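You operate a simulated robot arm through the tools that you are given. There is no shell and no other tool. Be economical: measure what you need, move in short steps, check, and stop when the job is done.

You run a simulated two-armed robot. Do the job below in one go: nothing can be reset, and whatever is moved stays where it is left.

JOB
Clamp the grey handheld in the blue nest and polish off the smear.
Fine: use the felt pad, put it back on its rest, open the clamp again. Set down upright: felt pad. What is to be rubbed or washed off counts as gone when no trace of it is left.

Only the result counts: the job must be done as asked and must still hold three seconds after the hand-in. Knocking over, shifting, dropping, spilling or breaking anything else fails it.

ROBOT AND FRAMES
Two 7-joint arms with two-finger parallel grippers on one trunk, on a base that drives. Base frame: it is fixed to the floor where the robot stands at the start and does not move with it; the origin is under the middle of the robot, x ahead of it, y to its left, z up. Lengths are in m, angles in degrees, forces in N, time in s.
The left shoulder is at the start at [0.07, 0.163, 1.07], the right one opposite. With the tool pointing down near the work surface each hand reaches from about 0.4 to 0.88 m from the robot's upright axis, wherever it stands, measured 20 degrees to its own side. Places, roughly: blue nest [-1, -0.8, 0.8]; clamp lever [-1.1, -0.8, 0.8]; felt pad [-1.25, -0.75, 0.75]; grey handheld (14x8x3 cm) [0.5, 0, 0.8]; pad rest [-1.2, -0.7, 0.8]. Payload 3.43 kg a hand.
The TCP of each hand is the grasp point between the finger pads, 0.034 m short of the fingertips. In the tool frame z runs along the fingers and y along their closing line. The gripper opens to 0.128 m. The fingers are 0.024 m wide and 0.012 m thick; the gripper's body (0.048 by 0.13 m) begins 0.096 m behind the TCP.
Orientation is told as [roll, pitch, yaw] about the base's x, y, z axes, in that order, counted from this pose: with the fingers straight down and closing along the base's y, the tool's x points along the base's -x, its y along +y and its z along -z.

CONTROLS
- The arms move only by the tool play_rows. It takes "left_deltas", "right_deltas" or both (then of equal length, played together; a hand with none holds still); each is a list of rows, each a list of 6 numbers: the shift along the tool's x, y, z in cm, then the turn, a rotation vector about the tool's x, y, z in rad. In form: [[tx, ty, tz, rx, ry, rz], ...]. A call has 1 to 12 rows; each row shifts and turns the commanded pose from where the row before left it, along the tool's axes as they then stand. "left_fingers" and "right_fingers" are, for a hand that has rows, the finger opening in cm, from 0 to 12.8, set as the call begins (left out, the last holds). Each row takes 0.2 s and may step no farther than 0.05 m and 8.6 degrees from the row before; otherwise, or with a gripper value out of range, the whole call is refused. Where a pose cannot be reached the arm comes as near as it can. A force on the tool above 70 N (or 10 N above the force at the start of the call, whichever is more), or a blocked arm, ends the call early, and 0.2 s more pass. The fingers move at their own pace (about 0.153 m/s each) and stop on an object; they squeeze with about 24 N. The grip force told is the motor's: it shows also when the fingers shut on nothing. Time passes only in rows, and 0.2 s behind the last, so rows that do not move let the fingers close. It gives the time, the measured TCP pose, the force on the tool (base axes), the opening and the grip force at its end, in the units of the frame above (readings bear some noise), with the torque about the TCP (base axes, N m) and any sound that the robot's microphone picked up.
- Cameras (640 x 400 px; columns grow to the right, rows downward): "scene" is now at [0.1374, -0.002, 1.2921]; the picture's right is [-0.03, -1.00, 0.00], its down [-0.63, 0.02, -0.78] and it looks along [0.78, -0.02, -0.63] (base axes); focal length 246 px, centre (320, 200). "left" rides on the left gripper at [0.076, 0.011, -0.16] in its tool frame; the picture's right is [-0.15, 0.99, 0.00], its down [-0.88, -0.13, -0.46] and it looks along [-0.45, -0.07, 0.89] (tool axes); focal length 234 px, centre (320, 200). "right" rides on the right gripper at [0.076, -0.011, -0.16] in its tool frame; the picture's right is [0.15, 0.99, 0.00], its down [-0.88, 0.13, -0.46] and it looks along [-0.45, 0.07, 0.89] (tool axes); focal length 234 px, centre (320, 200). There is no depth. A picture from a camera that has moved, and an enlarged one, comes with that camera's place and axes in the base frame and with its lens.
- get_image(camera): a new picture of that camera. The clock stands still meanwhile.
- slide_trunk(by): slides the trunk up (or, below 0, down) by that many m; the arms and the scene camera ride with it, the base frame stays. It gives what a move gives, with no picture.
- roll_base(legs): drives the robot by 1 to 6 legs, each [ahead, left, turn to the left] in m, m and degrees, along the robot's own axes; the way and the turn of a leg run together, so that a leg with both is an arc; at most 1.5 m and 180 degrees a leg. The arms and the cameras ride along, it lands a little off, and it stops where it bumps. It gives what a move gives.
- pan_tilt(pan, tilt): turns the head with the scene camera to pan (to the left, within 86 degrees either way) and tilt (down, from -29 to 69), counted from straight ahead of the robot. It gives what a move gives.
- inspect(camera, box): a new picture of the part [left, top, right, bottom] of that camera's present view, enlarged. The clock stands still meanwhile.
- close_job(): hands the job in; it is judged then, once.

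Go step by step. Nothing tells you exact positions but the pictures and the camera data: compare them with the known pose of the tool, close in by small moves and look again before you grip or let go. The budget is 120 turns and 88 pictures, counting those below and the enlarged ones. Unless the task says otherwise, let go and move clear before handing in.

The tools are called after "Call:" by a JSON object that holds its "method" and its "body". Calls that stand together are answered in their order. play_rows: Moves the arms, as the interface text tells. Its arguments: {"type":"object","properties":{"left_deltas":{"type":"array","items":{"type":"array","items":{"type":"number"}}},"left_fingers":{"type":"number"},"right_deltas":{"type":"array","items":{"type":"array","items":{"type":"number"}}},"right_fingers":{"type":"number"}},"required":[]} The other tools are called the same way: slide_trunk (by) slides the trunk up or down; roll_base (legs) drives the base; pan_tilt (pan, tilt) turns the head that bears the scene camera; get_image (camera) takes a picture; inspect (camera, box) takes an enlarged picture of a part of a camera's view; close_job () hands the job in.

At the start:

```text
time: 0.0
left_position: [0.4661, 0.2367, 1.1173]
left_ee_rot: [0.1, 0.0, 0.1]
left_contact_force: [0.6, -0.1, -0.7]
left_ft_torque: [0.01, -0.04, 0.01]
left_opening: 0.128
left_grip_force: 0.1
right_position: [0.484, -0.1947, 1.1307]
right_ee_rot: [0.0, 0.0, 0.0]
right_contact_force: [0.3, 0.0, 0.1]
right_ft_torque: [0.01, 0.0, -0.03]
right_opening: 0.1282
right_grip_force: 0.0
trunk travel left (down, up): [-0.55, 0.39]
robot x, y, heading: [0.0017, -0.0026, -0.0]
head pan, tilt: [-1.7, 39.0]
```

scene: 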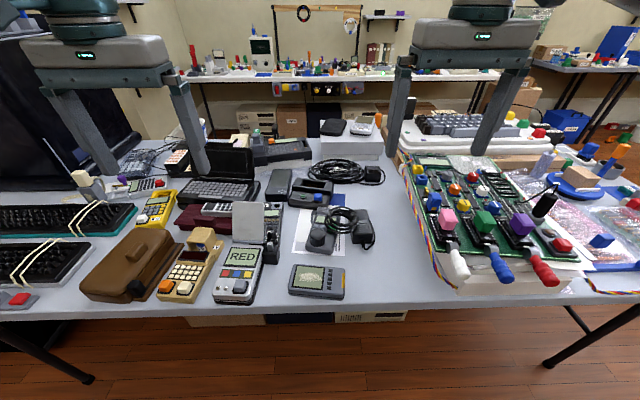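
right: 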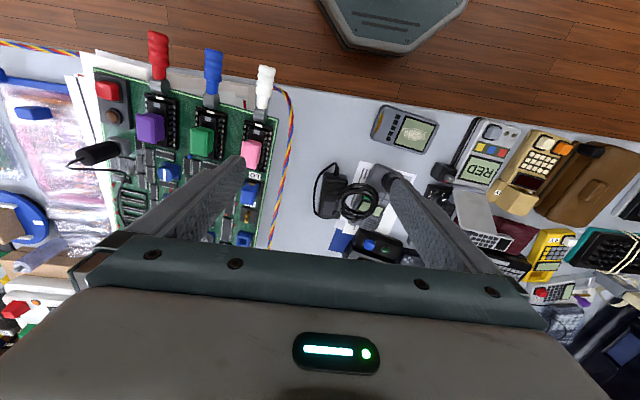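
left: 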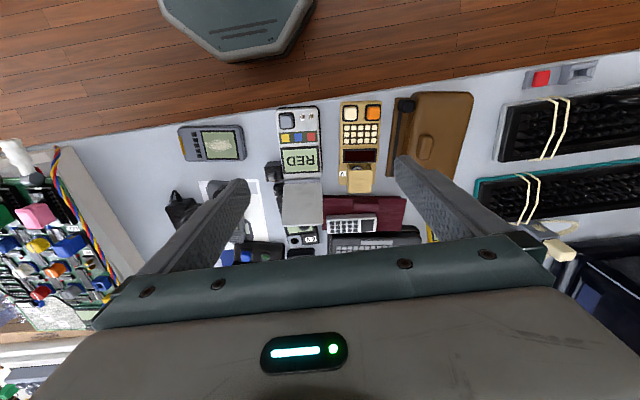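

The grey handheld lies near the table's front edge at about (0.47, 0, 0.78), with its long side along y. I'll look at it closer and at the nest area behind me.

Call:
{"method": "inspect", "body": {"camera": "scene", "box": [240, 220, 400, 320]}}

Call:
{"method": "inspect", "body": {"camera": "right", "box": [320, 80, 480, 180]}}

```text
4.00 times, centred on (320, 270) of scene
camera zoom: at [0.1374, -0.002, 1.2921], right [-0.03, -1.0, 0.0], down [-0.63, 0.02, -0.78], along [0.78, -0.02, -0.63], focal length 985 px, centre (320, -80)
```

zoom: 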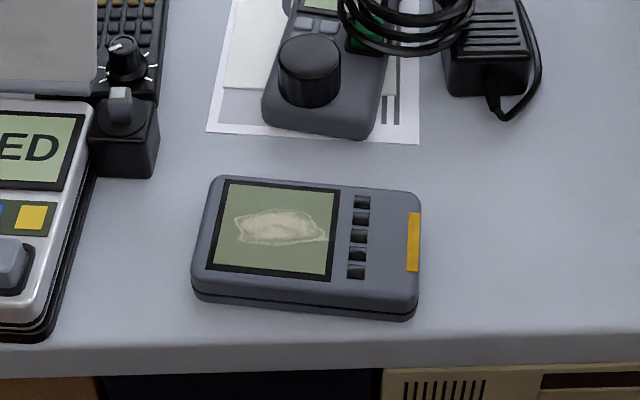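

```text
4.00 times, centred on (400, 130) of right
camera zoom: at [0.4083, -0.2049, 1.2906], right [-0.15, 0.99, 0.0], down [0.88, 0.13, 0.46], along [0.45, 0.07, -0.89], focal length 937 px, centre (0, 480)
```

zoom: 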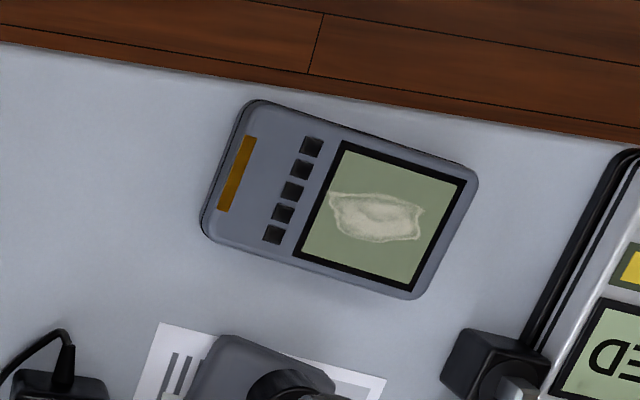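

The handheld has a yellow stripe on its -y end and a smear on its screen. Before gripping I turn to look at the nest.

Call:
{"method": "roll_base", "body": {"legs": [[-0.2, 0, 0], [0, 0, -120]]}}

Call:
{"method": "pan_tilt", "body": {"pan": -15, "tilt": 30}}

Call:
{"method": "get_image", "body": {"camera": "scene"}}

```text
time: 6.6
left_position: [-0.2298, -0.5204, 1.1178]
left_ee_rot: [0.0, 0.0, -120.0]
left_contact_force: [-0.2, -0.2, 0.5]
left_ft_torque: [0.0, 0.03, 0.02]
left_opening: 0.1278
left_grip_force: 0.1
right_position: [-0.6111, -0.3208, 1.1313]
right_ee_rot: [0.0, 0.0, -120.0]
right_contact_force: [0.1, -0.8, 0.1]
right_ft_torque: [0.02, -0.02, 0.01]
right_opening: 0.1283
right_grip_force: 0.1
trunk travel left (down, up): [-0.55, 0.39]
robot x, y, heading: [-0.1987, -0.0016, -120.0]
head pan, tilt: [-1.7, 39.0]
```

```text
time: 7.4
left_position: [-0.2308, -0.5208, 1.1173]
left_ee_rot: [0.0, 0.0, -120.0]
left_contact_force: [0.3, -0.7, 0.1]
left_ft_torque: [0.02, 0.02, -0.02]
left_opening: 0.1281
left_grip_force: 0.1
right_position: [-0.6127, -0.3223, 1.1307]
right_ee_rot: [0.0, -0.1, -120.1]
right_contact_force: [-0.3, 1.0, -0.2]
right_ft_torque: [-0.02, 0.01, -0.01]
right_opening: 0.128
right_grip_force: 0.1
trunk travel left (down, up): [-0.55, 0.39]
robot x, y, heading: [-0.1998, 0.0026, -119.8]
head pan, tilt: [-15.0, 30.0]
```

```text
82 pictures are left
camera scene: at [-0.2895, -0.1071, 1.3059], right [-0.71, 0.71, 0.0], down [0.35, 0.35, -0.87], along [-0.61, -0.61, -0.5], focal length 246 px, centre (320, 200)
```

scene: 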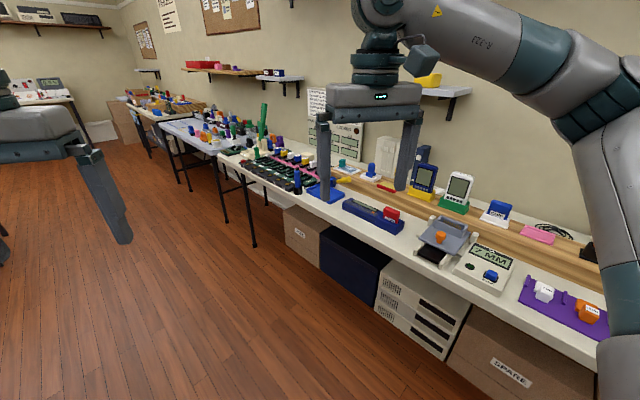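

The blue nest is on the table at x≈-1 whose front edge runs along y at x≈-0.93. I zoom on it.

Call:
{"method": "inspect", "body": {"camera": "scene", "box": [250, 120, 410, 220]}}

```text
4.00 times, centred on (330, 170) of scene
camera zoom: at [-0.2895, -0.1071, 1.3059], right [-0.71, 0.71, 0.0], down [0.35, 0.35, -0.87], along [-0.61, -0.61, -0.5], focal length 985 px, centre (280, 320)
```

zoom: 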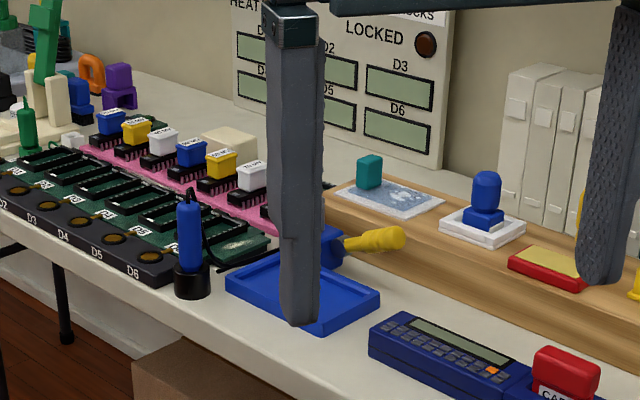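

I drive nearer to view nest, lever and pad properly.

Call:
{"method": "roll_base", "body": {"legs": [[0, 0, -60], [0.1, 0.7, 0]]}}

Call:
{"method": "pan_tilt", "body": {"pan": 0, "tilt": 40}}

Call:
{"method": "get_image", "body": {"camera": "scene"}}

```text
time: 13.9
left_position: [-0.7859, -0.9234, 1.1172]
left_ee_rot: [0.0, 0.0, 178.7]
left_contact_force: [-0.2, -0.1, 0.4]
left_ft_torque: [0.01, 0.0, -0.01]
left_opening: 0.1279
left_grip_force: 0.0
right_position: [-0.7943, -0.4913, 1.1307]
right_ee_rot: [0.0, -0.1, 178.6]
right_contact_force: [-0.5, -0.1, -0.5]
right_ft_torque: [-0.01, 0.02, -0.02]
right_opening: 0.128
right_grip_force: 0.2
trunk travel left (down, up): [-0.55, 0.39]
robot x, y, heading: [-0.3117, -0.701, 178.8]
head pan, tilt: [-15.0, 30.0]
```

```text
time: 14.7
left_position: [-0.7859, -0.9234, 1.1178]
left_ee_rot: [0.1, 0.0, 178.7]
left_contact_force: [0.6, 0.5, 0.0]
left_ft_torque: [0.04, -0.02, -0.02]
left_opening: 0.1279
left_grip_force: 0.2
right_position: [-0.7944, -0.4924, 1.1308]
right_ee_rot: [0.0, 0.0, 178.5]
right_contact_force: [-0.3, -0.9, -0.1]
right_ft_torque: [0.02, 0.01, 0.0]
right_opening: 0.1282
right_grip_force: 0.3
trunk travel left (down, up): [-0.55, 0.39]
robot x, y, heading: [-0.3179, -0.6972, 178.5]
head pan, tilt: [0.0, 40.0]
```

```text
80 pictures are left
camera scene: at [-0.4489, -0.6941, 1.2907], right [0.02, 1.0, 0.0], down [0.64, -0.02, -0.77], along [-0.77, 0.02, -0.64], focal length 246 px, centre (320, 200)
```

scene: 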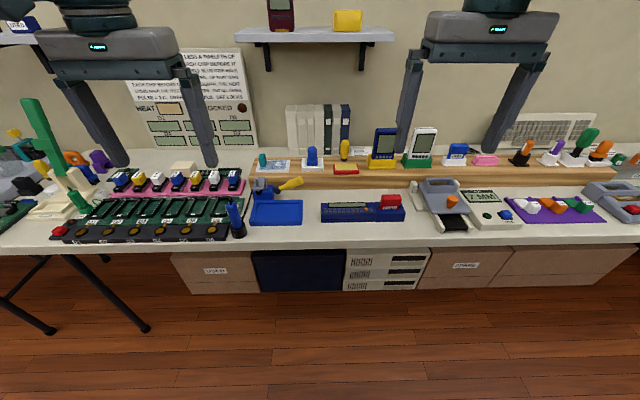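

Call:
{"method": "inspect", "body": {"camera": "scene", "box": [220, 130, 380, 230]}}

Call:
{"method": "get_image", "body": {"camera": "left"}}

Call:
{"method": "get_image", "body": {"camera": "right"}}

```text
4.00 times, centred on (300, 180) of scene
camera zoom: at [-0.4489, -0.6941, 1.2907], right [0.02, 1.0, 0.0], down [0.64, -0.02, -0.77], along [-0.77, 0.02, -0.64], focal length 985 px, centre (400, 280)
```

zoom: 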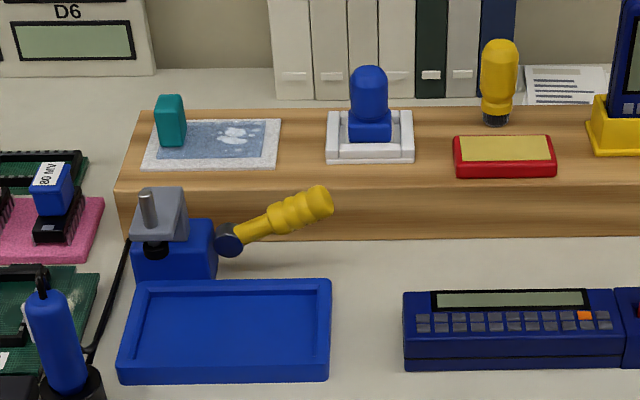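

```text
78 pictures are left
camera left: at [-0.71, -0.9347, 1.2766], right [-0.17, -0.99, 0.0], down [-0.88, 0.15, 0.46], along [-0.45, 0.08, -0.89], focal length 234 px, centre (320, 200)
```

left: 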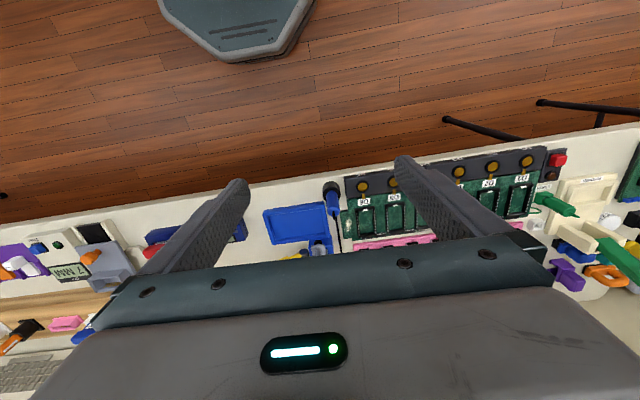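

```text
77 pictures are left
camera right: at [-0.7179, -0.4823, 1.2905], right [0.12, -0.99, 0.0], down [-0.88, -0.11, 0.46], along [-0.45, -0.06, -0.89], focal length 234 px, centre (320, 200)
```

right: 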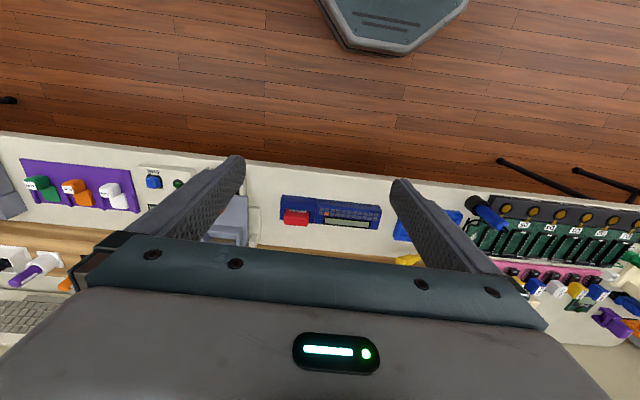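

The blue-handled pad sits in a white rest (≈(-1.26,-0.70)), the nest centre is ≈(-1.03,-0.81) with its long side along y, and the clamp is at its back left with the yellow lever. The clamp end should take the yellow stripe end (-y). I return to fetch the handheld with the right hand.

Call:
{"method": "roll_base", "body": {"legs": [[0, 0, -178.5], [0, 0.8, 0], [0.28, 0, 0]]}}

Call:
{"method": "pan_tilt", "body": {"pan": -5, "tilt": 50}}

Call:
{"method": "get_image", "body": {"camera": "scene"}}

```text
time: 27.8
left_position: [0.4045, 0.3562, 1.117]
left_ee_rot: [0.0, 0.1, 1.1]
left_contact_force: [-0.2, 0.3, -0.5]
left_ft_torque: [0.0, 0.0, -0.02]
left_opening: 0.128
left_grip_force: 0.2
right_position: [0.4304, -0.0739, 1.1317]
right_ee_rot: [0.0, 0.0, 1.0]
right_contact_force: [0.1, 0.0, 0.3]
right_ft_torque: [0.02, 0.02, 0.02]
right_opening: 0.128
right_grip_force: 0.1
trunk travel left (down, up): [-0.55, 0.39]
robot x, y, heading: [-0.0591, 0.1138, 1.4]
head pan, tilt: [0.0, 40.0]
```

```text
time: 28.5
left_position: [0.4031, 0.356, 1.1166]
left_ee_rot: [0.0, 0.0, 1.1]
left_contact_force: [0.6, -0.1, -1.1]
left_ft_torque: [-0.01, 0.0, -0.08]
left_opening: 0.1281
left_grip_force: 0.1
right_position: [0.4297, -0.074, 1.131]
right_ee_rot: [0.0, 0.0, 1.0]
right_contact_force: [0.0, 0.3, -0.5]
right_ft_torque: [0.02, 0.0, -0.01]
right_opening: 0.1279
right_grip_force: 0.1
trunk travel left (down, up): [-0.55, 0.39]
robot x, y, heading: [-0.0573, 0.1109, 0.7]
head pan, tilt: [-5.0, 50.0]
```

```text
76 pictures are left
camera scene: at [0.0711, 0.108, 1.2765], right [-0.07, -1.0, 0.0], down [-0.76, 0.05, -0.64], along [0.64, -0.04, -0.77], focal length 246 px, centre (320, 200)
```

scene: 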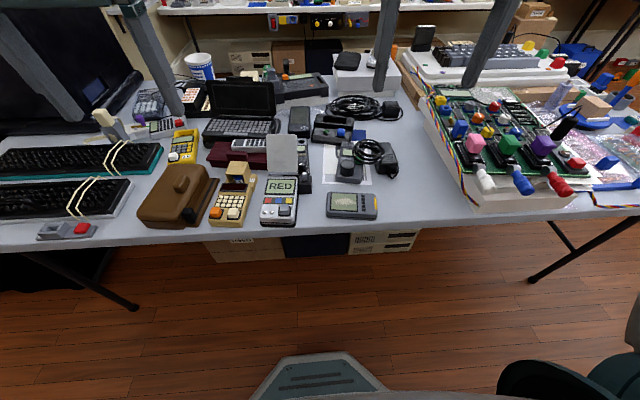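

The view matches; handheld at about (0.47, 0). I yaw the right hand 90° so the fingers close across its short side.

Call:
{"method": "play_rows", "body": {"right_deltas": [[0, 0, 0, 0, 0, -0.1428], [0, 0, 0, 0, 0, -0.1428], [0, 0, 0, 0, 0, -0.1428], [0, 0, 0, 0, 0, -0.1428], [0, 0, 0, 0, 0, -0.1428], [0, 0, 0, 0, 0, -0.1428], [0, 0, 0, 0, 0, -0.1428], [0, 0, 0, 0, 0, -0.1428], [0, 0, 0, 0, 0, -0.1428], [0, 0, 0, 0, 0, -0.1428], [0, 0, 0, 0, 0, -0.1428], [0, 0, 0, 0, 0, 0]]}}

Call:
{"method": "inspect", "body": {"camera": "scene", "box": [300, 170, 400, 232]}}

Call:
{"method": "get_image", "body": {"camera": "right"}}

```text
time: 31.1
left_position: [0.4033, 0.3552, 1.1173]
left_ee_rot: [-0.1, 0.0, 1.1]
left_contact_force: [0.2, -0.3, -0.5]
left_ft_torque: [0.03, -0.01, 0.05]
left_opening: 0.1279
left_grip_force: 0.1
right_position: [0.3605, -0.0311, 1.1075]
right_ee_rot: [0.0, 0.0, 91.0]
right_contact_force: [0.8, -0.5, -0.5]
right_ft_torque: [0.0, 0.02, 0.01]
right_opening: 0.1281
right_grip_force: 0.2
right hand out of reach, approached as far as the arm can: row 9, 10, 11
trunk travel left (down, up): [-0.55, 0.39]
robot x, y, heading: [-0.0582, 0.1113, 0.8]
head pan, tilt: [-5.0, 50.0]
```

```text
6.40 times, centred on (350, 201) of scene
camera zoom: at [0.0711, 0.1075, 1.2765], right [-0.07, -1.0, 0.0], down [-0.76, 0.05, -0.64], along [0.64, -0.04, -0.77], focal length 1575 px, centre (128, 194)
```

zoom: 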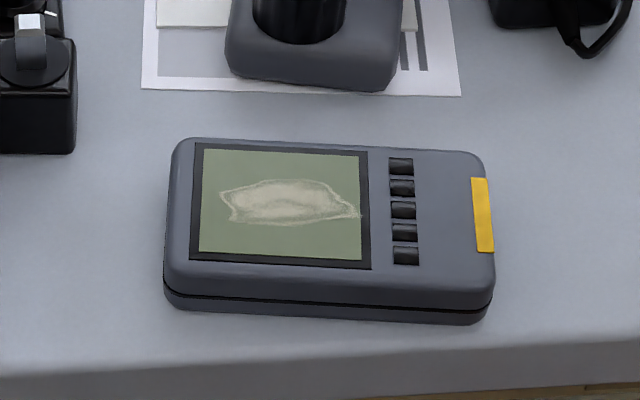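

```text
74 pictures are left
camera right: at [0.3743, -0.1066, 1.2665], right [-0.99, -0.16, 0.0], down [-0.15, 0.88, 0.46], along [-0.07, 0.45, -0.89], focal length 234 px, centre (320, 200)
```

right: 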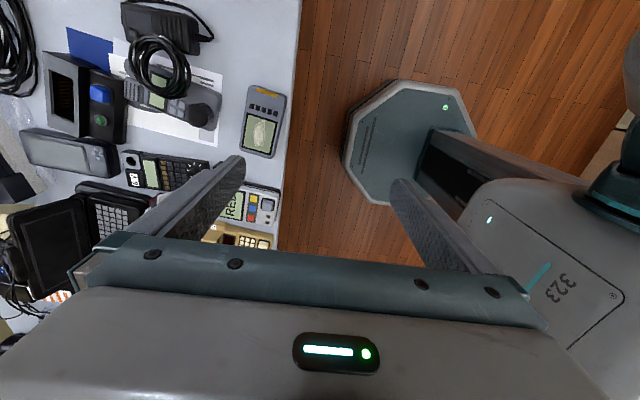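

The handheld centre is ≈(0.471,-0.004), turned about -6.5°, top ≈0.78. I lower the hand and align, then see whether the commanded pose tracked.

Call:
{"method": "play_rows", "body": {"right_deltas": [[0, 0, 4, 0, 0, 0.06], [0, 0, 4, 0, 0, 0.06], [0, 0, 4, 0, 0, 0], [0, 0, 3, 0, 0, 0], [0, 0, 0, 0, 0, 0]], "right_fingers": 11}}

```text
time: 32.3
left_position: [0.4023, 0.357, 1.1181]
left_ee_rot: [0.0, 0.0, 1.0]
left_contact_force: [-1.0, 0.2, -0.3]
left_ft_torque: [0.01, -0.01, 0.05]
left_opening: 0.1281
left_grip_force: 0.1
right_position: [0.3607, -0.0303, 0.9569]
right_ee_rot: [0.0, 0.0, 84.1]
right_contact_force: [-0.8, -0.7, -0.2]
right_ft_torque: [-0.01, -0.04, 0.02]
right_opening: 0.1099
right_grip_force: 0.1
trunk travel left (down, up): [-0.55, 0.39]
robot x, y, heading: [-0.056, 0.1103, 1.1]
head pan, tilt: [-5.0, 50.0]
```

The command follows from the measured pose. Now across to above the handheld.

Call:
{"method": "play_rows", "body": {"right_deltas": [[-1.3, -3.6, 0, 0, 0, 0], [-1.3, -3.6, 0, 0, 0, 0], [-1.2, -3.5, 0, 0, 0, 0], [0, 0, 0, 0, 0, 0]]}}

Call:
{"method": "get_image", "body": {"camera": "right"}}

Call:
{"method": "inspect", "body": {"camera": "scene", "box": [260, 120, 420, 220]}}

```text
time: 33.3
left_position: [0.4035, 0.3561, 1.1169]
left_ee_rot: [0.0, 0.0, 1.1]
left_contact_force: [-0.8, 0.9, -0.3]
left_ft_torque: [0.01, -0.01, -0.02]
left_opening: 0.128
left_grip_force: 0.1
right_position: [0.4355, 0.0055, 0.9584]
right_ee_rot: [-0.1, 0.0, 83.8]
right_contact_force: [-0.2, 0.1, 0.9]
right_ft_torque: [0.0, -0.01, -0.01]
right_opening: 0.1101
right_grip_force: 0.0
right hand out of reach, approached as far as the arm can: row 2, 3
trunk travel left (down, up): [-0.55, 0.39]
robot x, y, heading: [-0.0567, 0.1128, 0.9]
head pan, tilt: [-5.0, 50.0]
```

```text
73 pictures are left
camera right: at [0.4388, -0.0702, 1.1179], right [-1.0, -0.04, 0.0], down [-0.04, 0.89, 0.46], along [-0.02, 0.46, -0.89], focal length 234 px, centre (320, 200)
```

right: 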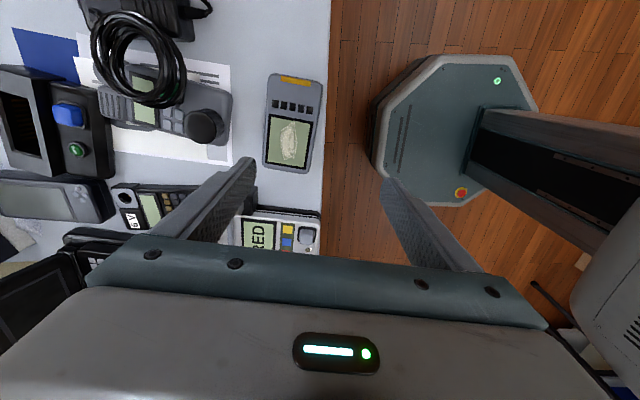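

```text
4.00 times, centred on (340, 170) of scene
camera zoom: at [0.071, 0.1074, 1.2765], right [-0.07, -1.0, 0.0], down [-0.76, 0.05, -0.64], along [0.64, -0.04, -0.77], focal length 985 px, centre (240, 320)
```

zoom: 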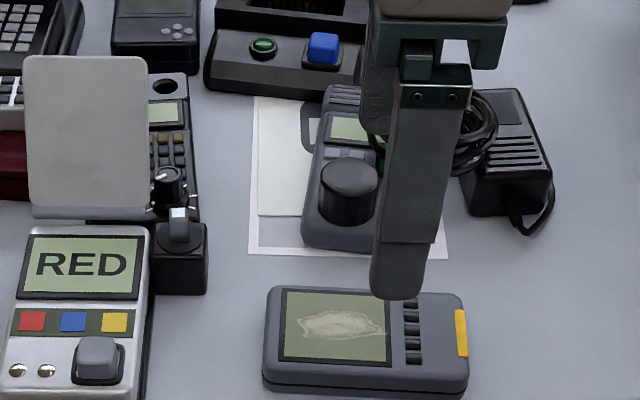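

At this yaw the right arm is at its forward limit, so I drive the base 6 cm nearer (clear of the table edge).

Call:
{"method": "roll_base", "body": {"legs": [[0.06, 0, 0]]}}

Call:
{"method": "get_image", "body": {"camera": "right"}}

```text
time: 34.2
left_position: [0.464, 0.3565, 1.1164]
left_ee_rot: [0.0, 0.0, 1.2]
left_contact_force: [0.2, -0.2, -1.2]
left_ft_torque: [-0.02, 0.04, 0.0]
left_opening: 0.128
left_grip_force: 0.1
right_position: [0.4967, 0.0078, 0.9571]
right_ee_rot: [0.0, 0.1, 83.7]
right_contact_force: [1.0, -0.3, 0.6]
right_ft_torque: [0.0, 0.06, -0.02]
right_opening: 0.11
right_grip_force: 0.1
trunk travel left (down, up): [-0.55, 0.39]
robot x, y, heading: [0.0034, 0.1129, 1.1]
head pan, tilt: [-5.0, 50.0]
```

```text
71 pictures are left
camera right: at [0.4991, -0.0687, 1.1175], right [-1.0, -0.04, 0.0], down [-0.04, 0.89, 0.46], along [-0.02, 0.45, -0.89], focal length 234 px, centre (320, 200)
```

right: 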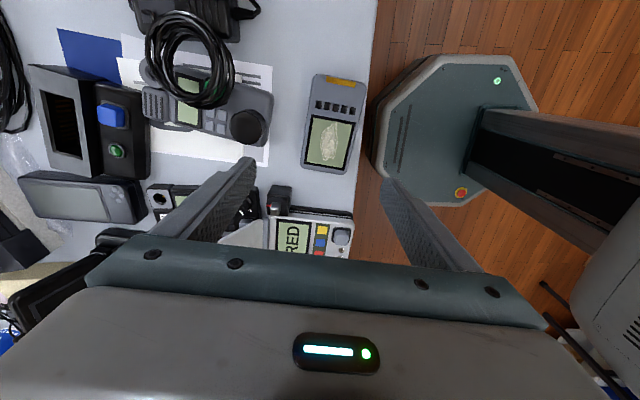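

Centre measured again as ≈(0.474,-0.012), yaw ≈-5°. I shift over it and go down to just above.

Call:
{"method": "play_rows", "body": {"right_deltas": [[1.1, 1.0, 2, 0, 0, -0.02], [1.1, 1.0, 2, 0, 0, 0], [0, 0, 4, 0, 0, 0], [0, 0, 4, 0, 0, 0], [0, 0, 0, 0, 0, 0]]}}

Call:
{"method": "inspect", "body": {"camera": "scene", "box": [260, 170, 420, 270]}}

Call:
{"method": "get_image", "body": {"camera": "right"}}

```text
time: 35.5
left_position: [0.462, 0.3573, 1.1165]
left_ee_rot: [-0.1, 0.0, 1.1]
left_contact_force: [0.2, 0.7, -0.2]
left_ft_torque: [0.01, -0.02, 0.0]
left_opening: 0.1279
left_grip_force: 0.0
right_position: [0.4678, -0.0096, 0.8776]
right_ee_rot: [0.0, 0.0, 85.0]
right_contact_force: [-0.4, -0.5, -0.2]
right_ft_torque: [0.0, 0.03, -0.02]
right_opening: 0.11
right_grip_force: 0.1
right hand out of reach, approached as far as the arm can: row 3, 4
trunk travel left (down, up): [-0.55, 0.39]
robot x, y, heading: [0.0039, 0.1144, 0.7]
head pan, tilt: [-5.0, 50.0]
```

```text
4.00 times, centred on (340, 220) of scene
camera zoom: at [0.1305, 0.109, 1.2764], right [-0.07, -1.0, 0.0], down [-0.76, 0.05, -0.64], along [0.64, -0.04, -0.77], focal length 985 px, centre (240, 120)
```

zoom: 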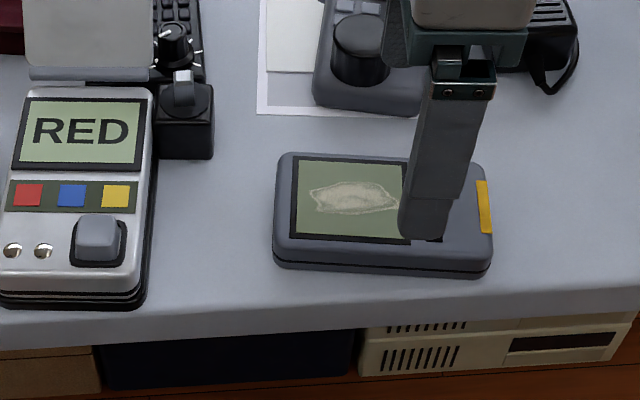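

```text
69 pictures are left
camera right: at [0.4726, -0.086, 1.0377], right [-1.0, -0.06, 0.0], down [-0.05, 0.89, 0.46], along [-0.03, 0.45, -0.89], focal length 234 px, centre (320, 200)
```

right: 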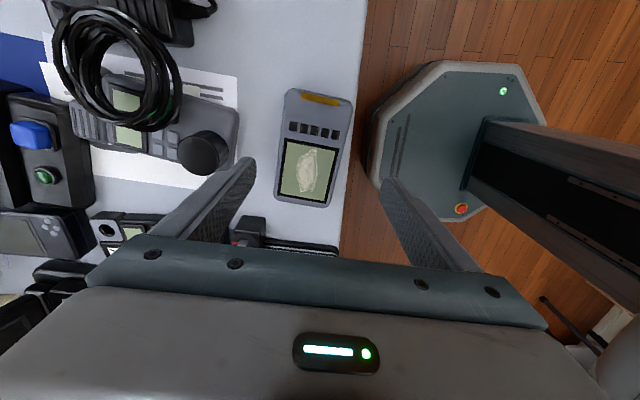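

The arm is at its low limit, so I'll use the trunk for height. First I raise the hand slightly, centre it over the handheld at (0.478,-0.018), then slide the trunk down.

Call:
{"method": "play_rows", "body": {"right_deltas": [[0, 0, -4, 0, 0, 0.03], [0, 0, -3, 0, 0, 0], [0.8, -1.1, 0, 0, 0, 0], [0, 0, 0, 0, 0, 0]]}}

Call:
{"method": "slide_trunk", "body": {"by": -0.12}}

Call:
{"method": "get_image", "body": {"camera": "right"}}

Call:
{"method": "get_image", "body": {"camera": "scene"}}

```text
time: 36.5
left_position: [0.462, 0.3586, 1.1162]
left_ee_rot: [-0.1, 0.0, 1.1]
left_contact_force: [0.7, 0.2, -0.2]
left_ft_torque: [-0.01, 0.0, 0.02]
left_opening: 0.1277
left_grip_force: 0.1
right_position: [0.4774, -0.0182, 0.9486]
right_ee_rot: [-0.1, 0.0, 83.2]
right_contact_force: [0.2, 1.1, -0.4]
right_ft_torque: [-0.05, 0.02, 0.05]
right_opening: 0.1102
right_grip_force: 0.1
trunk travel left (down, up): [-0.55, 0.39]
robot x, y, heading: [0.0003, 0.1136, 0.9]
head pan, tilt: [-5.0, 50.0]
```

```text
time: 38.0
left_position: [0.4587, 0.3588, 1.0032]
left_ee_rot: [-0.3, -0.4, 1.0]
left_contact_force: [0.3, -0.3, -0.8]
left_ft_torque: [-0.02, 0.01, -0.03]
left_opening: 0.1279
left_grip_force: 0.0
right_position: [0.4789, -0.019, 0.8499]
right_ee_rot: [-2.3, 0.0, 83.0]
right_contact_force: [-0.1, -0.5, 0.6]
right_ft_torque: [0.0, -0.01, -0.03]
right_opening: 0.1099
right_grip_force: 0.0
trunk travel left (down, up): [-0.43, 0.51]
robot x, y, heading: [0.0042, 0.113, 1.1]
head pan, tilt: [-5.0, 50.0]
```

```text
68 pictures are left
camera right: at [0.4746, -0.0947, 1.0097], right [-1.0, -0.02, -0.04], down [-0.04, 0.89, 0.45], along [0.02, 0.45, -0.89], focal length 234 px, centre (320, 200)
```

right: 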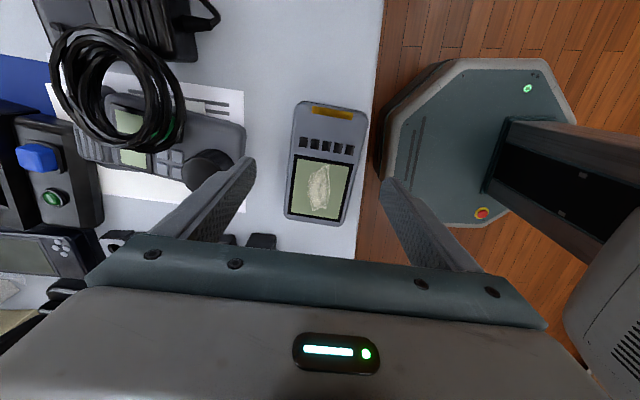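

```text
67 pictures are left
camera scene: at [0.1249, 0.1122, 1.1614], right [-0.07, -1.0, 0.0], down [-0.76, 0.05, -0.65], along [0.65, -0.05, -0.76], focal length 246 px, centre (320, 200)
```

scene: 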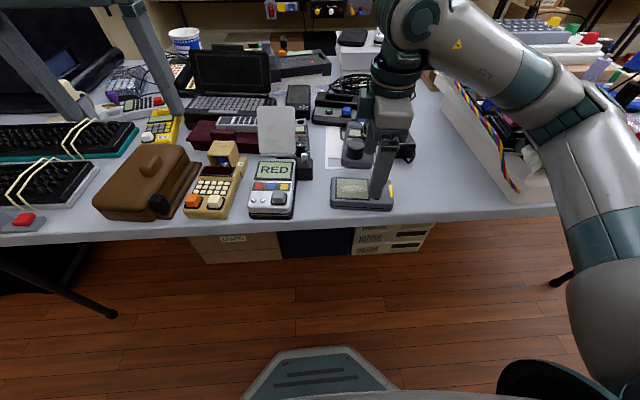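

The hand lags a little and tilts 2°; I check whether the forearm touches the box to the right.

Call:
{"method": "play_rows", "body": {"right_deltas": [[0, 0, 0, 0, 0, 0], [0, 0, 0, 0, 0, 0]]}}

Call:
{"method": "pan_tilt", "body": {"pan": -30, "tilt": 45}}

Call:
{"method": "get_image", "body": {"camera": "scene"}}

```text
time: 38.5
left_position: [0.4569, 0.3605, 1.0035]
left_ee_rot: [-0.2, -0.4, 1.1]
left_contact_force: [0.0, -0.1, 0.5]
left_ft_torque: [0.01, 0.0, 0.0]
left_opening: 0.1279
left_grip_force: 0.1
right_position: [0.4794, -0.0186, 0.8515]
right_ee_rot: [-2.3, -0.1, 83.0]
right_contact_force: [-0.7, 0.1, 0.4]
right_ft_torque: [0.0, 0.02, 0.01]
right_opening: 0.11
right_grip_force: 0.1
trunk travel left (down, up): [-0.43, 0.51]
robot x, y, heading: [0.0031, 0.1139, 1.1]
head pan, tilt: [-5.0, 50.0]
```

```text
time: 39.4
left_position: [0.4574, 0.3597, 1.0025]
left_ee_rot: [-0.2, -0.5, 1.0]
left_contact_force: [0.7, -0.1, 0.6]
left_ft_torque: [0.0, -0.02, 0.0]
left_opening: 0.1281
left_grip_force: 0.1
right_position: [0.477, -0.0192, 0.8503]
right_ee_rot: [-2.3, -0.1, 82.9]
right_contact_force: [0.8, -0.5, -0.6]
right_ft_torque: [-0.01, 0.02, 0.01]
right_opening: 0.1101
right_grip_force: 0.1
trunk travel left (down, up): [-0.43, 0.51]
robot x, y, heading: [0.0036, 0.1103, 1.1]
head pan, tilt: [-30.0, 45.0]
```

```text
66 pictures are left
camera scene: at [0.1178, 0.0782, 1.1684], right [-0.48, -0.88, 0.0], down [-0.61, 0.34, -0.71], along [0.62, -0.34, -0.7], focal length 246 px, centre (320, 200)
```

scene: 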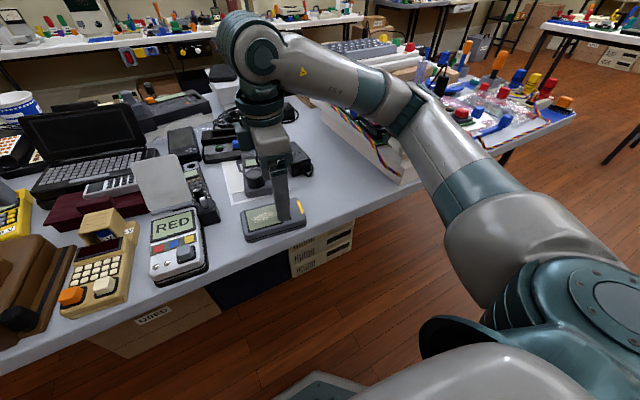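

Call:
{"method": "inspect", "body": {"camera": "scene", "box": [300, 40, 480, 190]}}

Call:
{"method": "get_image", "body": {"camera": "left"}}

```text
2.67 times, centred on (390, 115) of scene
camera zoom: at [0.1178, 0.0782, 1.1684], right [-0.48, -0.88, 0.0], down [-0.61, 0.34, -0.71], along [0.62, -0.34, -0.7], focal length 656 px, centre (133, 427)
```

zoom: 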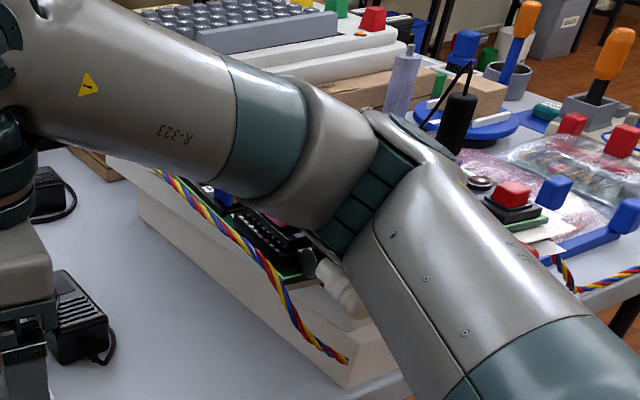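

```text
64 pictures are left
camera left: at [0.3796, 0.3712, 1.1623], right [0.13, 0.99, 0.0], down [0.88, -0.11, 0.46], along [0.46, -0.06, -0.89], focal length 234 px, centre (320, 200)
```

left: 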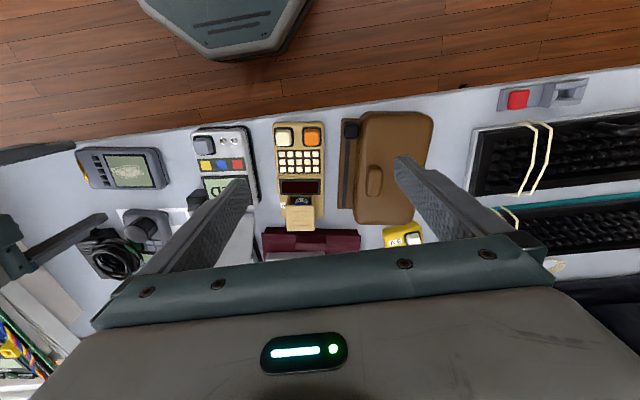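

The forearm is resting on or very near the circuit-board box. I raise the trunk again and check the box.

Call:
{"method": "slide_trunk", "body": {"by": 0.12}}

Call:
{"method": "get_image", "body": {"camera": "scene"}}

```text
time: 40.9
left_position: [0.4621, 0.3573, 1.1167]
left_ee_rot: [0.0, 0.1, 1.1]
left_contact_force: [-0.6, 0.0, -0.2]
left_ft_torque: [0.01, -0.02, 0.0]
left_opening: 0.1278
left_grip_force: 0.1
right_position: [0.4783, -0.0192, 0.9481]
right_ee_rot: [0.0, 0.1, 83.3]
right_contact_force: [0.0, -0.1, 0.0]
right_ft_torque: [0.02, -0.01, -0.02]
right_opening: 0.11
right_grip_force: 0.0
trunk travel left (down, up): [-0.55, 0.39]
robot x, y, heading: [-0.0003, 0.114, 0.9]
head pan, tilt: [-30.0, 45.0]
```

```text
63 pictures are left
camera scene: at [0.1251, 0.0748, 1.2832], right [-0.48, -0.87, 0.0], down [-0.62, 0.34, -0.71], along [0.62, -0.34, -0.71], focal length 246 px, centre (320, 200)
```

scene: 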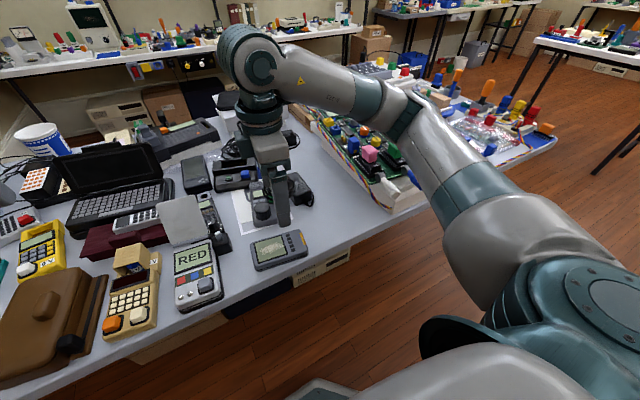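

Nothing looks displaced. I'll change plan: use the left arm from the +y side (robot turned about -40°) for a comfortable wrist, first parking the right arm high with its original yaw.

Call:
{"method": "play_rows", "body": {"right_deltas": [[0, 0, -5, 0, 0, 0], [0, 2, -5, 0, 0, 0], [0, 4, -5, 0, 0, 0], [0, 4, 0, 0, 0, 0.14], [0, 0, 0, 0, 0, 0.145], [0, 0, 0, 0, 0, 0.145], [0, 0, 0, 0, 0, 0.145], [0, 0, 0, 0, 0, 0.145], [0, 0, 0, 0, 0, 0.145], [0, 0, 0, 0, 0, 0.145], [0, 0, 0, 0, 0, 0.145], [0, 0, 0, 0, 0, 0.145]]}}

Call:
{"method": "get_image", "body": {"camera": "scene"}}

```text
refused: row 2 steps farther than a row can; nothing moved
```

```text
62 pictures are left
camera scene: at [0.1251, 0.0748, 1.2832], right [-0.48, -0.87, 0.0], down [-0.62, 0.34, -0.71], along [0.62, -0.34, -0.71], focal length 246 px, centre (320, 200)
```

scene: 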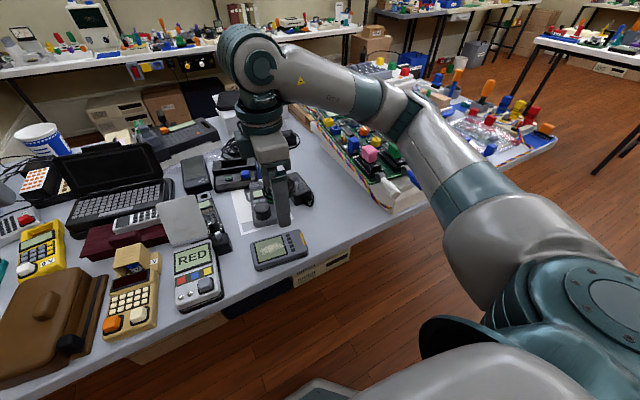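

One row stepped too far; I repeat with smaller steps.

Call:
{"method": "play_rows", "body": {"right_deltas": [[0, 0, -4.5, 0, 0, 0], [0, 2, -4, 0, 0, 0], [0, 2, -4, 0, 0, 0], [0, 4, -3, 0, 0, 0.14], [0, 0, 0, 0, 0, 0.14], [0, 0, 0, 0, 0, 0.14], [0, 0, 0, 0, 0, 0.14], [0, 0, 0, 0, 0, 0.14], [0, 0, 0, 0, 0, 0.14], [0, 0, 0, 0, 0, 0.14], [0, 0, 0, 0, 0, 0.14], [0, 0, 0, 0, 0, 0.14]]}}

Call:
{"method": "roll_base", "body": {"legs": [[-0.1, 0.07, 0]]}}

Call:
{"method": "get_image", "body": {"camera": "scene"}}

```text
time: 43.5
left_position: [0.4623, 0.3568, 1.1167]
left_ee_rot: [0.0, 0.1, 1.1]
left_contact_force: [-0.3, -0.1, -0.3]
left_ft_torque: [0.01, 0.03, -0.02]
left_opening: 0.1279
left_grip_force: 0.1
right_position: [0.3998, -0.0106, 1.1023]
right_ee_rot: [0.1, 0.0, 10.9]
right_contact_force: [0.6, -0.3, -1.0]
right_ft_torque: [0.0, -0.04, -0.01]
right_opening: 0.1101
right_grip_force: 0.0
trunk travel left (down, up): [-0.55, 0.39]
robot x, y, heading: [-0.0004, 0.1149, 1.0]
head pan, tilt: [-30.0, 45.0]
```

```text
time: 44.8
left_position: [0.362, 0.4248, 1.1168]
left_ee_rot: [0.0, 0.1, 0.9]
left_contact_force: [-0.4, 0.4, 0.3]
left_ft_torque: [0.02, 0.04, -0.02]
left_opening: 0.1282
left_grip_force: 0.0
right_position: [0.2982, 0.0571, 1.1039]
right_ee_rot: [0.0, 0.0, 11.0]
right_contact_force: [-0.4, -0.5, 0.1]
right_ft_torque: [-0.05, 0.02, 0.01]
right_opening: 0.1099
right_grip_force: 0.0
trunk travel left (down, up): [-0.55, 0.39]
robot x, y, heading: [-0.0993, 0.1831, 1.1]
head pan, tilt: [-30.0, 45.0]
```

```text
61 pictures are left
camera scene: at [0.0241, 0.1426, 1.2834], right [-0.48, -0.87, 0.0], down [-0.62, 0.34, -0.71], along [0.62, -0.34, -0.71], focal length 246 px, centre (320, 200)
```

scene: 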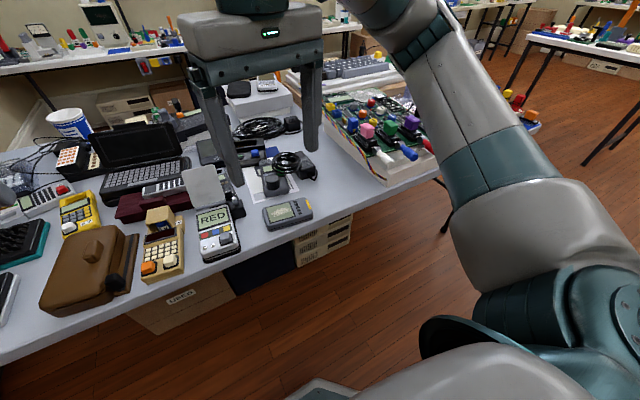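

Board looks undisturbed. I park the right hand to its side, and turn the base to face the handheld with the left arm.

Call:
{"method": "play_rows", "body": {"right_deltas": [[0, -4, -1, 0, 0, 0.1], [0, -4, -1, 0, 0, 0.1], [0, -4, 0, 0, 0, 0], [0, -4, 0, 0, 0, 0]]}}

Call:
{"method": "roll_base", "body": {"legs": [[0.06, 0.04, -41]]}}

Call:
{"method": "pan_tilt", "body": {"pan": 15, "tilt": 45}}

Call:
{"method": "get_image", "body": {"camera": "scene"}}

```text
time: 45.8
left_position: [0.3615, 0.4228, 1.1179]
left_ee_rot: [0.0, -0.1, 1.0]
left_contact_force: [0.2, -0.1, 0.0]
left_ft_torque: [0.04, -0.02, 0.03]
left_opening: 0.128
left_grip_force: 0.1
right_position: [0.3091, -0.1023, 1.124]
right_ee_rot: [0.1, 0.0, -0.3]
right_contact_force: [-0.2, -0.4, 0.4]
right_ft_torque: [0.02, -0.05, 0.02]
right_opening: 0.1104
right_grip_force: 0.1
trunk travel left (down, up): [-0.55, 0.39]
robot x, y, heading: [-0.0991, 0.1788, 1.0]
head pan, tilt: [-30.0, 45.0]
```

```text
time: 48.1
left_position: [0.4781, 0.0816, 1.1167]
left_ee_rot: [0.0, -0.1, -39.7]
left_contact_force: [-0.3, 0.6, 0.3]
left_ft_torque: [0.01, -0.01, 0.0]
left_opening: 0.1279
left_grip_force: 0.0
right_position: [0.0953, -0.2814, 1.124]
right_ee_rot: [0.0, -0.1, -41.2]
right_contact_force: [0.1, 0.3, 0.5]
right_ft_torque: [0.0, -0.01, -0.03]
right_opening: 0.1101
right_grip_force: 0.0
trunk travel left (down, up): [-0.55, 0.39]
robot x, y, heading: [-0.0326, 0.1939, -39.7]
head pan, tilt: [-30.0, 45.0]
```

```text
time: 49.2
left_position: [0.4786, 0.0829, 1.1169]
left_ee_rot: [0.0, 0.0, -39.7]
left_contact_force: [0.2, -0.3, -0.2]
left_ft_torque: [0.03, 0.0, 0.0]
left_opening: 0.128
left_grip_force: 0.0
right_position: [0.0957, -0.281, 1.1232]
right_ee_rot: [0.0, 0.0, -41.3]
right_contact_force: [0.4, 0.1, -1.0]
right_ft_torque: [0.01, -0.03, 0.0]
right_opening: 0.11
right_grip_force: 0.0
trunk travel left (down, up): [-0.55, 0.39]
robot x, y, heading: [-0.034, 0.1972, -39.9]
head pan, tilt: [15.0, 45.0]
```

```text
60 pictures are left
camera scene: at [0.0836, 0.1325, 1.2834], right [-0.42, -0.91, 0.0], down [-0.64, 0.3, -0.71], along [0.64, -0.3, -0.71], focal length 246 px, centre (320, 200)
```

scene: 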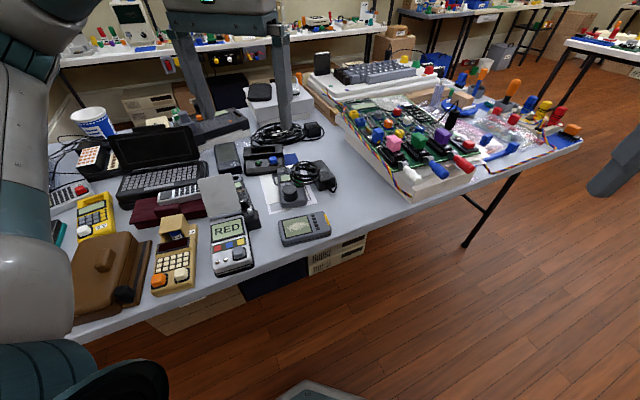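

Now the left hand: move above the handheld and turn to yaw -97.

Call:
{"method": "play_rows", "body": {"left_deltas": [[-2.14, -2.55, 2, 0, 0, 0], [-2.14, -2.55, 2, 0, 0, 0], [-2.14, -2.55, 2, 0, 0, 0], [0, 0, 1, 0, 0, 0.143], [0, 0, 1, 0, 0, 0.143], [0, 0, 1, 0, 0, 0.143], [0, 0, 1, 0, 0, 0.143], [0, 0, 1, 0, 0, 0.143], [0, 0, 1, 0, 0, 0.143], [0, 0, 1, 0, 0, 0.143], [0, 0, 0, 0, 0, 0]], "left_fingers": 11}}

Call:
{"method": "get_image", "body": {"camera": "left"}}

Call:
{"method": "get_image", "body": {"camera": "scene"}}

```text
time: 51.6
left_position: [0.4787, -0.0175, 0.9873]
left_ee_rot: [0.0, 0.0, -97.0]
left_contact_force: [0.1, 1.1, -0.4]
left_ft_torque: [-0.01, 0.0, -0.03]
left_opening: 0.1102
left_grip_force: 0.1
right_position: [0.0959, -0.2805, 1.1241]
right_ee_rot: [-0.1, -0.1, -41.2]
right_contact_force: [1.3, -0.6, -0.9]
right_ft_torque: [-0.01, -0.03, 0.0]
right_opening: 0.11
right_grip_force: 0.1
trunk travel left (down, up): [-0.55, 0.39]
robot x, y, heading: [-0.0296, 0.2003, -39.9]
head pan, tilt: [15.0, 45.0]
```

```text
59 pictures are left
camera left: at [0.4987, 0.0569, 1.1466], right [0.96, -0.27, 0.0], down [-0.24, -0.86, 0.46], along [-0.12, -0.44, -0.89], focal length 234 px, centre (320, 200)
```

left: 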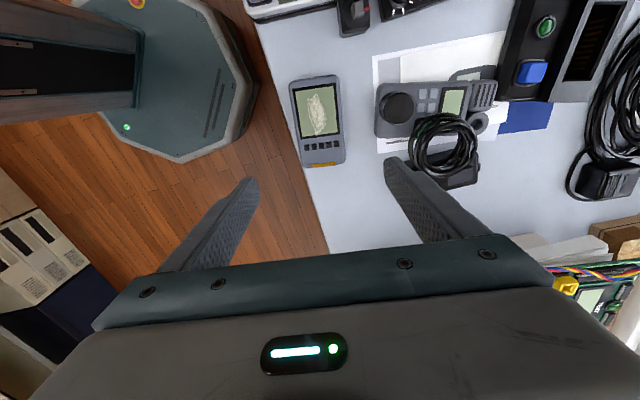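

```text
58 pictures are left
camera scene: at [0.0835, 0.1326, 1.2834], right [-0.42, -0.91, 0.0], down [-0.64, 0.3, -0.71], along [0.64, -0.3, -0.71], focal length 246 px, centre (320, 200)
```

scene: 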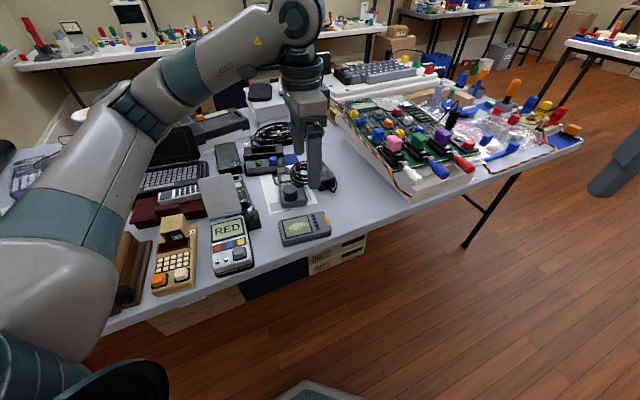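

Left hand is aligned without limits. Combining views: centre ≈(0.480,-0.006), top ≈0.77; I shift 1 cm and go down near the top.

Call:
{"method": "play_rows", "body": {"left_deltas": [[1.1, 0, 3, 0, 0, 0.015], [0, 0, 4, 0, 0, 0], [0, 0, 4, 0, 0, 0], [0, 0, 3.5, 0, 0, 0], [0, 0, 0, 0, 0, 0]]}}

Call:
{"method": "inspect", "body": {"camera": "scene", "box": [220, 150, 380, 250]}}

Call:
{"method": "get_image", "body": {"camera": "left"}}

```text
time: 52.8
left_position: [0.4788, -0.007, 0.8407]
left_ee_rot: [0.0, 0.0, -97.9]
left_contact_force: [0.0, -0.3, -0.3]
left_ft_torque: [0.05, 0.02, 0.01]
left_opening: 0.1101
left_grip_force: 0.1
right_position: [0.0954, -0.2812, 1.1248]
right_ee_rot: [0.0, -0.2, -41.2]
right_contact_force: [-0.5, -1.0, -0.1]
right_ft_torque: [0.0, 0.0, -0.01]
right_opening: 0.11
right_grip_force: 0.0
trunk travel left (down, up): [-0.55, 0.39]
robot x, y, heading: [-0.027, 0.2002, -39.7]
head pan, tilt: [15.0, 45.0]
```

```text
4.00 times, centred on (300, 200) of scene
camera zoom: at [0.0833, 0.1325, 1.2834], right [-0.42, -0.91, 0.0], down [-0.64, 0.3, -0.71], along [0.64, -0.3, -0.71], focal length 985 px, centre (400, 200)
```

zoom: 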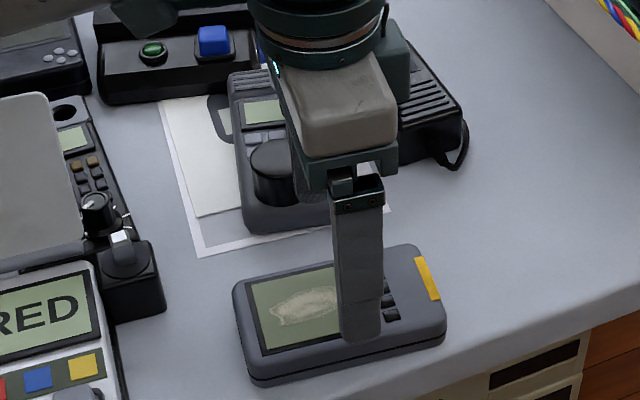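

```text
56 pictures are left
camera left: at [0.5009, 0.0688, 1.001], right [0.96, -0.28, 0.0], down [-0.25, -0.85, 0.46], along [-0.13, -0.44, -0.89], focal length 234 px, centre (320, 200)
```

left: 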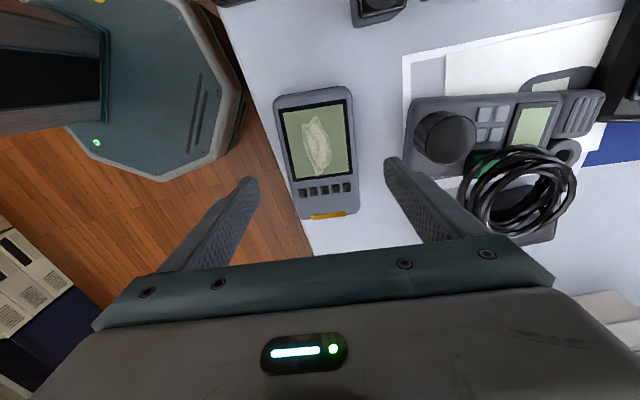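

Well centred. Going down 4.5 cm so the tips straddle the body, then look.

Call:
{"method": "play_rows", "body": {"left_deltas": [[0, 0.3, 1.5, 0, 0, 0], [0, 0, 1.5, 0, 0, 0], [0, 0, 1.5, 0, 0, 0], [0, 0, 0, 0, 0, 0]]}}

Call:
{"method": "inspect", "body": {"camera": "scene", "box": [250, 180, 350, 250]}}

```text
time: 53.8
left_position: [0.4826, -0.0067, 0.7964]
left_ee_rot: [0.1, 0.1, -97.9]
left_contact_force: [0.4, 0.7, -0.6]
left_ft_torque: [0.01, -0.03, 0.0]
left_opening: 0.1099
left_grip_force: 0.0
right_position: [0.0961, -0.2811, 1.1248]
right_ee_rot: [0.1, -0.2, -41.2]
right_contact_force: [-0.3, -0.5, 0.0]
right_ft_torque: [0.02, 0.0, 0.04]
right_opening: 0.1099
right_grip_force: 0.1
trunk travel left (down, up): [-0.55, 0.39]
robot x, y, heading: [-0.0319, 0.1951, -40.1]
head pan, tilt: [15.0, 45.0]
```

```text
5.71 times, centred on (300, 215) of scene
camera zoom: at [0.0835, 0.1326, 1.2834], right [-0.42, -0.91, 0.0], down [-0.64, 0.3, -0.71], along [0.64, -0.3, -0.71], focal length 1407 px, centre (434, 114)
```

zoom: 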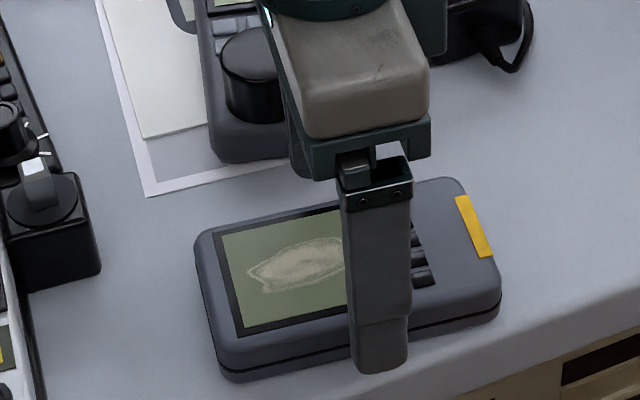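

Table ≈0.741 here, tips at 0.762. I go 0.7 cm lower and close.

Call:
{"method": "play_rows", "body": {"left_deltas": [[0, 0, 0.7, 0, 0, 0], [0, 0, 0, 0, 0, 0]]}}

Call:
{"method": "play_rows", "body": {"left_deltas": [[0, 0, 0, 0, 0, 0], [0, 0, 0, 0, 0, 0], [0, 0, 0, 0, 0, 0], [0, 0, 0, 0, 0, 0]], "left_fingers": 5}}

Call:
{"method": "get_image", "body": {"camera": "left"}}

```text
time: 54.4
left_position: [0.4831, -0.0065, 0.7886]
left_ee_rot: [-0.1, 0.0, -97.8]
left_contact_force: [-0.2, 0.0, -0.3]
left_ft_torque: [-0.01, -0.01, -0.04]
left_opening: 0.1101
left_grip_force: 0.0
right_position: [0.0949, -0.2806, 1.1236]
right_ee_rot: [0.0, -0.1, -41.2]
right_contact_force: [0.1, 0.6, -0.7]
right_ft_torque: [0.0, 0.02, -0.01]
right_opening: 0.1104
right_grip_force: 0.1
trunk travel left (down, up): [-0.55, 0.39]
robot x, y, heading: [-0.0299, 0.1982, -40.0]
head pan, tilt: [15.0, 45.0]
```

```text
time: 55.4
left_position: [0.4812, -0.0066, 0.792]
left_ee_rot: [0.0, -0.1, -98.0]
left_contact_force: [0.0, -0.4, 0.0]
left_ft_torque: [-0.07, 0.11, -0.01]
left_opening: 0.0755
left_grip_force: 23.9
right_position: [0.0954, -0.2803, 1.1244]
right_ee_rot: [0.0, -0.1, -41.2]
right_contact_force: [-0.4, -0.5, 1.3]
right_ft_torque: [0.02, 0.0, -0.02]
right_opening: 0.1098
right_grip_force: 0.1
trunk travel left (down, up): [-0.55, 0.39]
robot x, y, heading: [-0.0341, 0.1963, -40.1]
head pan, tilt: [15.0, 45.0]
```

```text
54 pictures are left
camera left: at [0.5041, 0.0678, 0.9494], right [0.96, -0.28, 0.0], down [-0.25, -0.85, 0.46], along [-0.13, -0.44, -0.89], focal length 234 px, centre (320, 200)
```

left: 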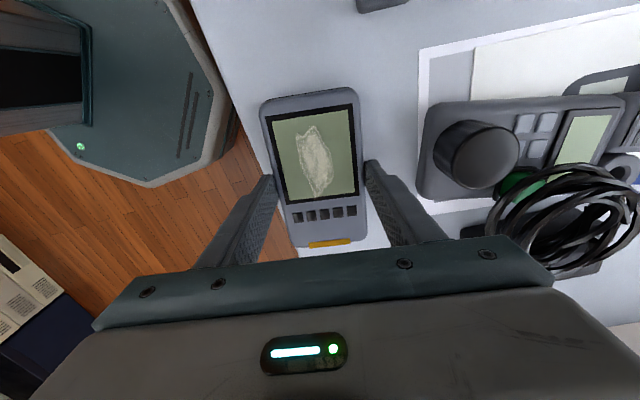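

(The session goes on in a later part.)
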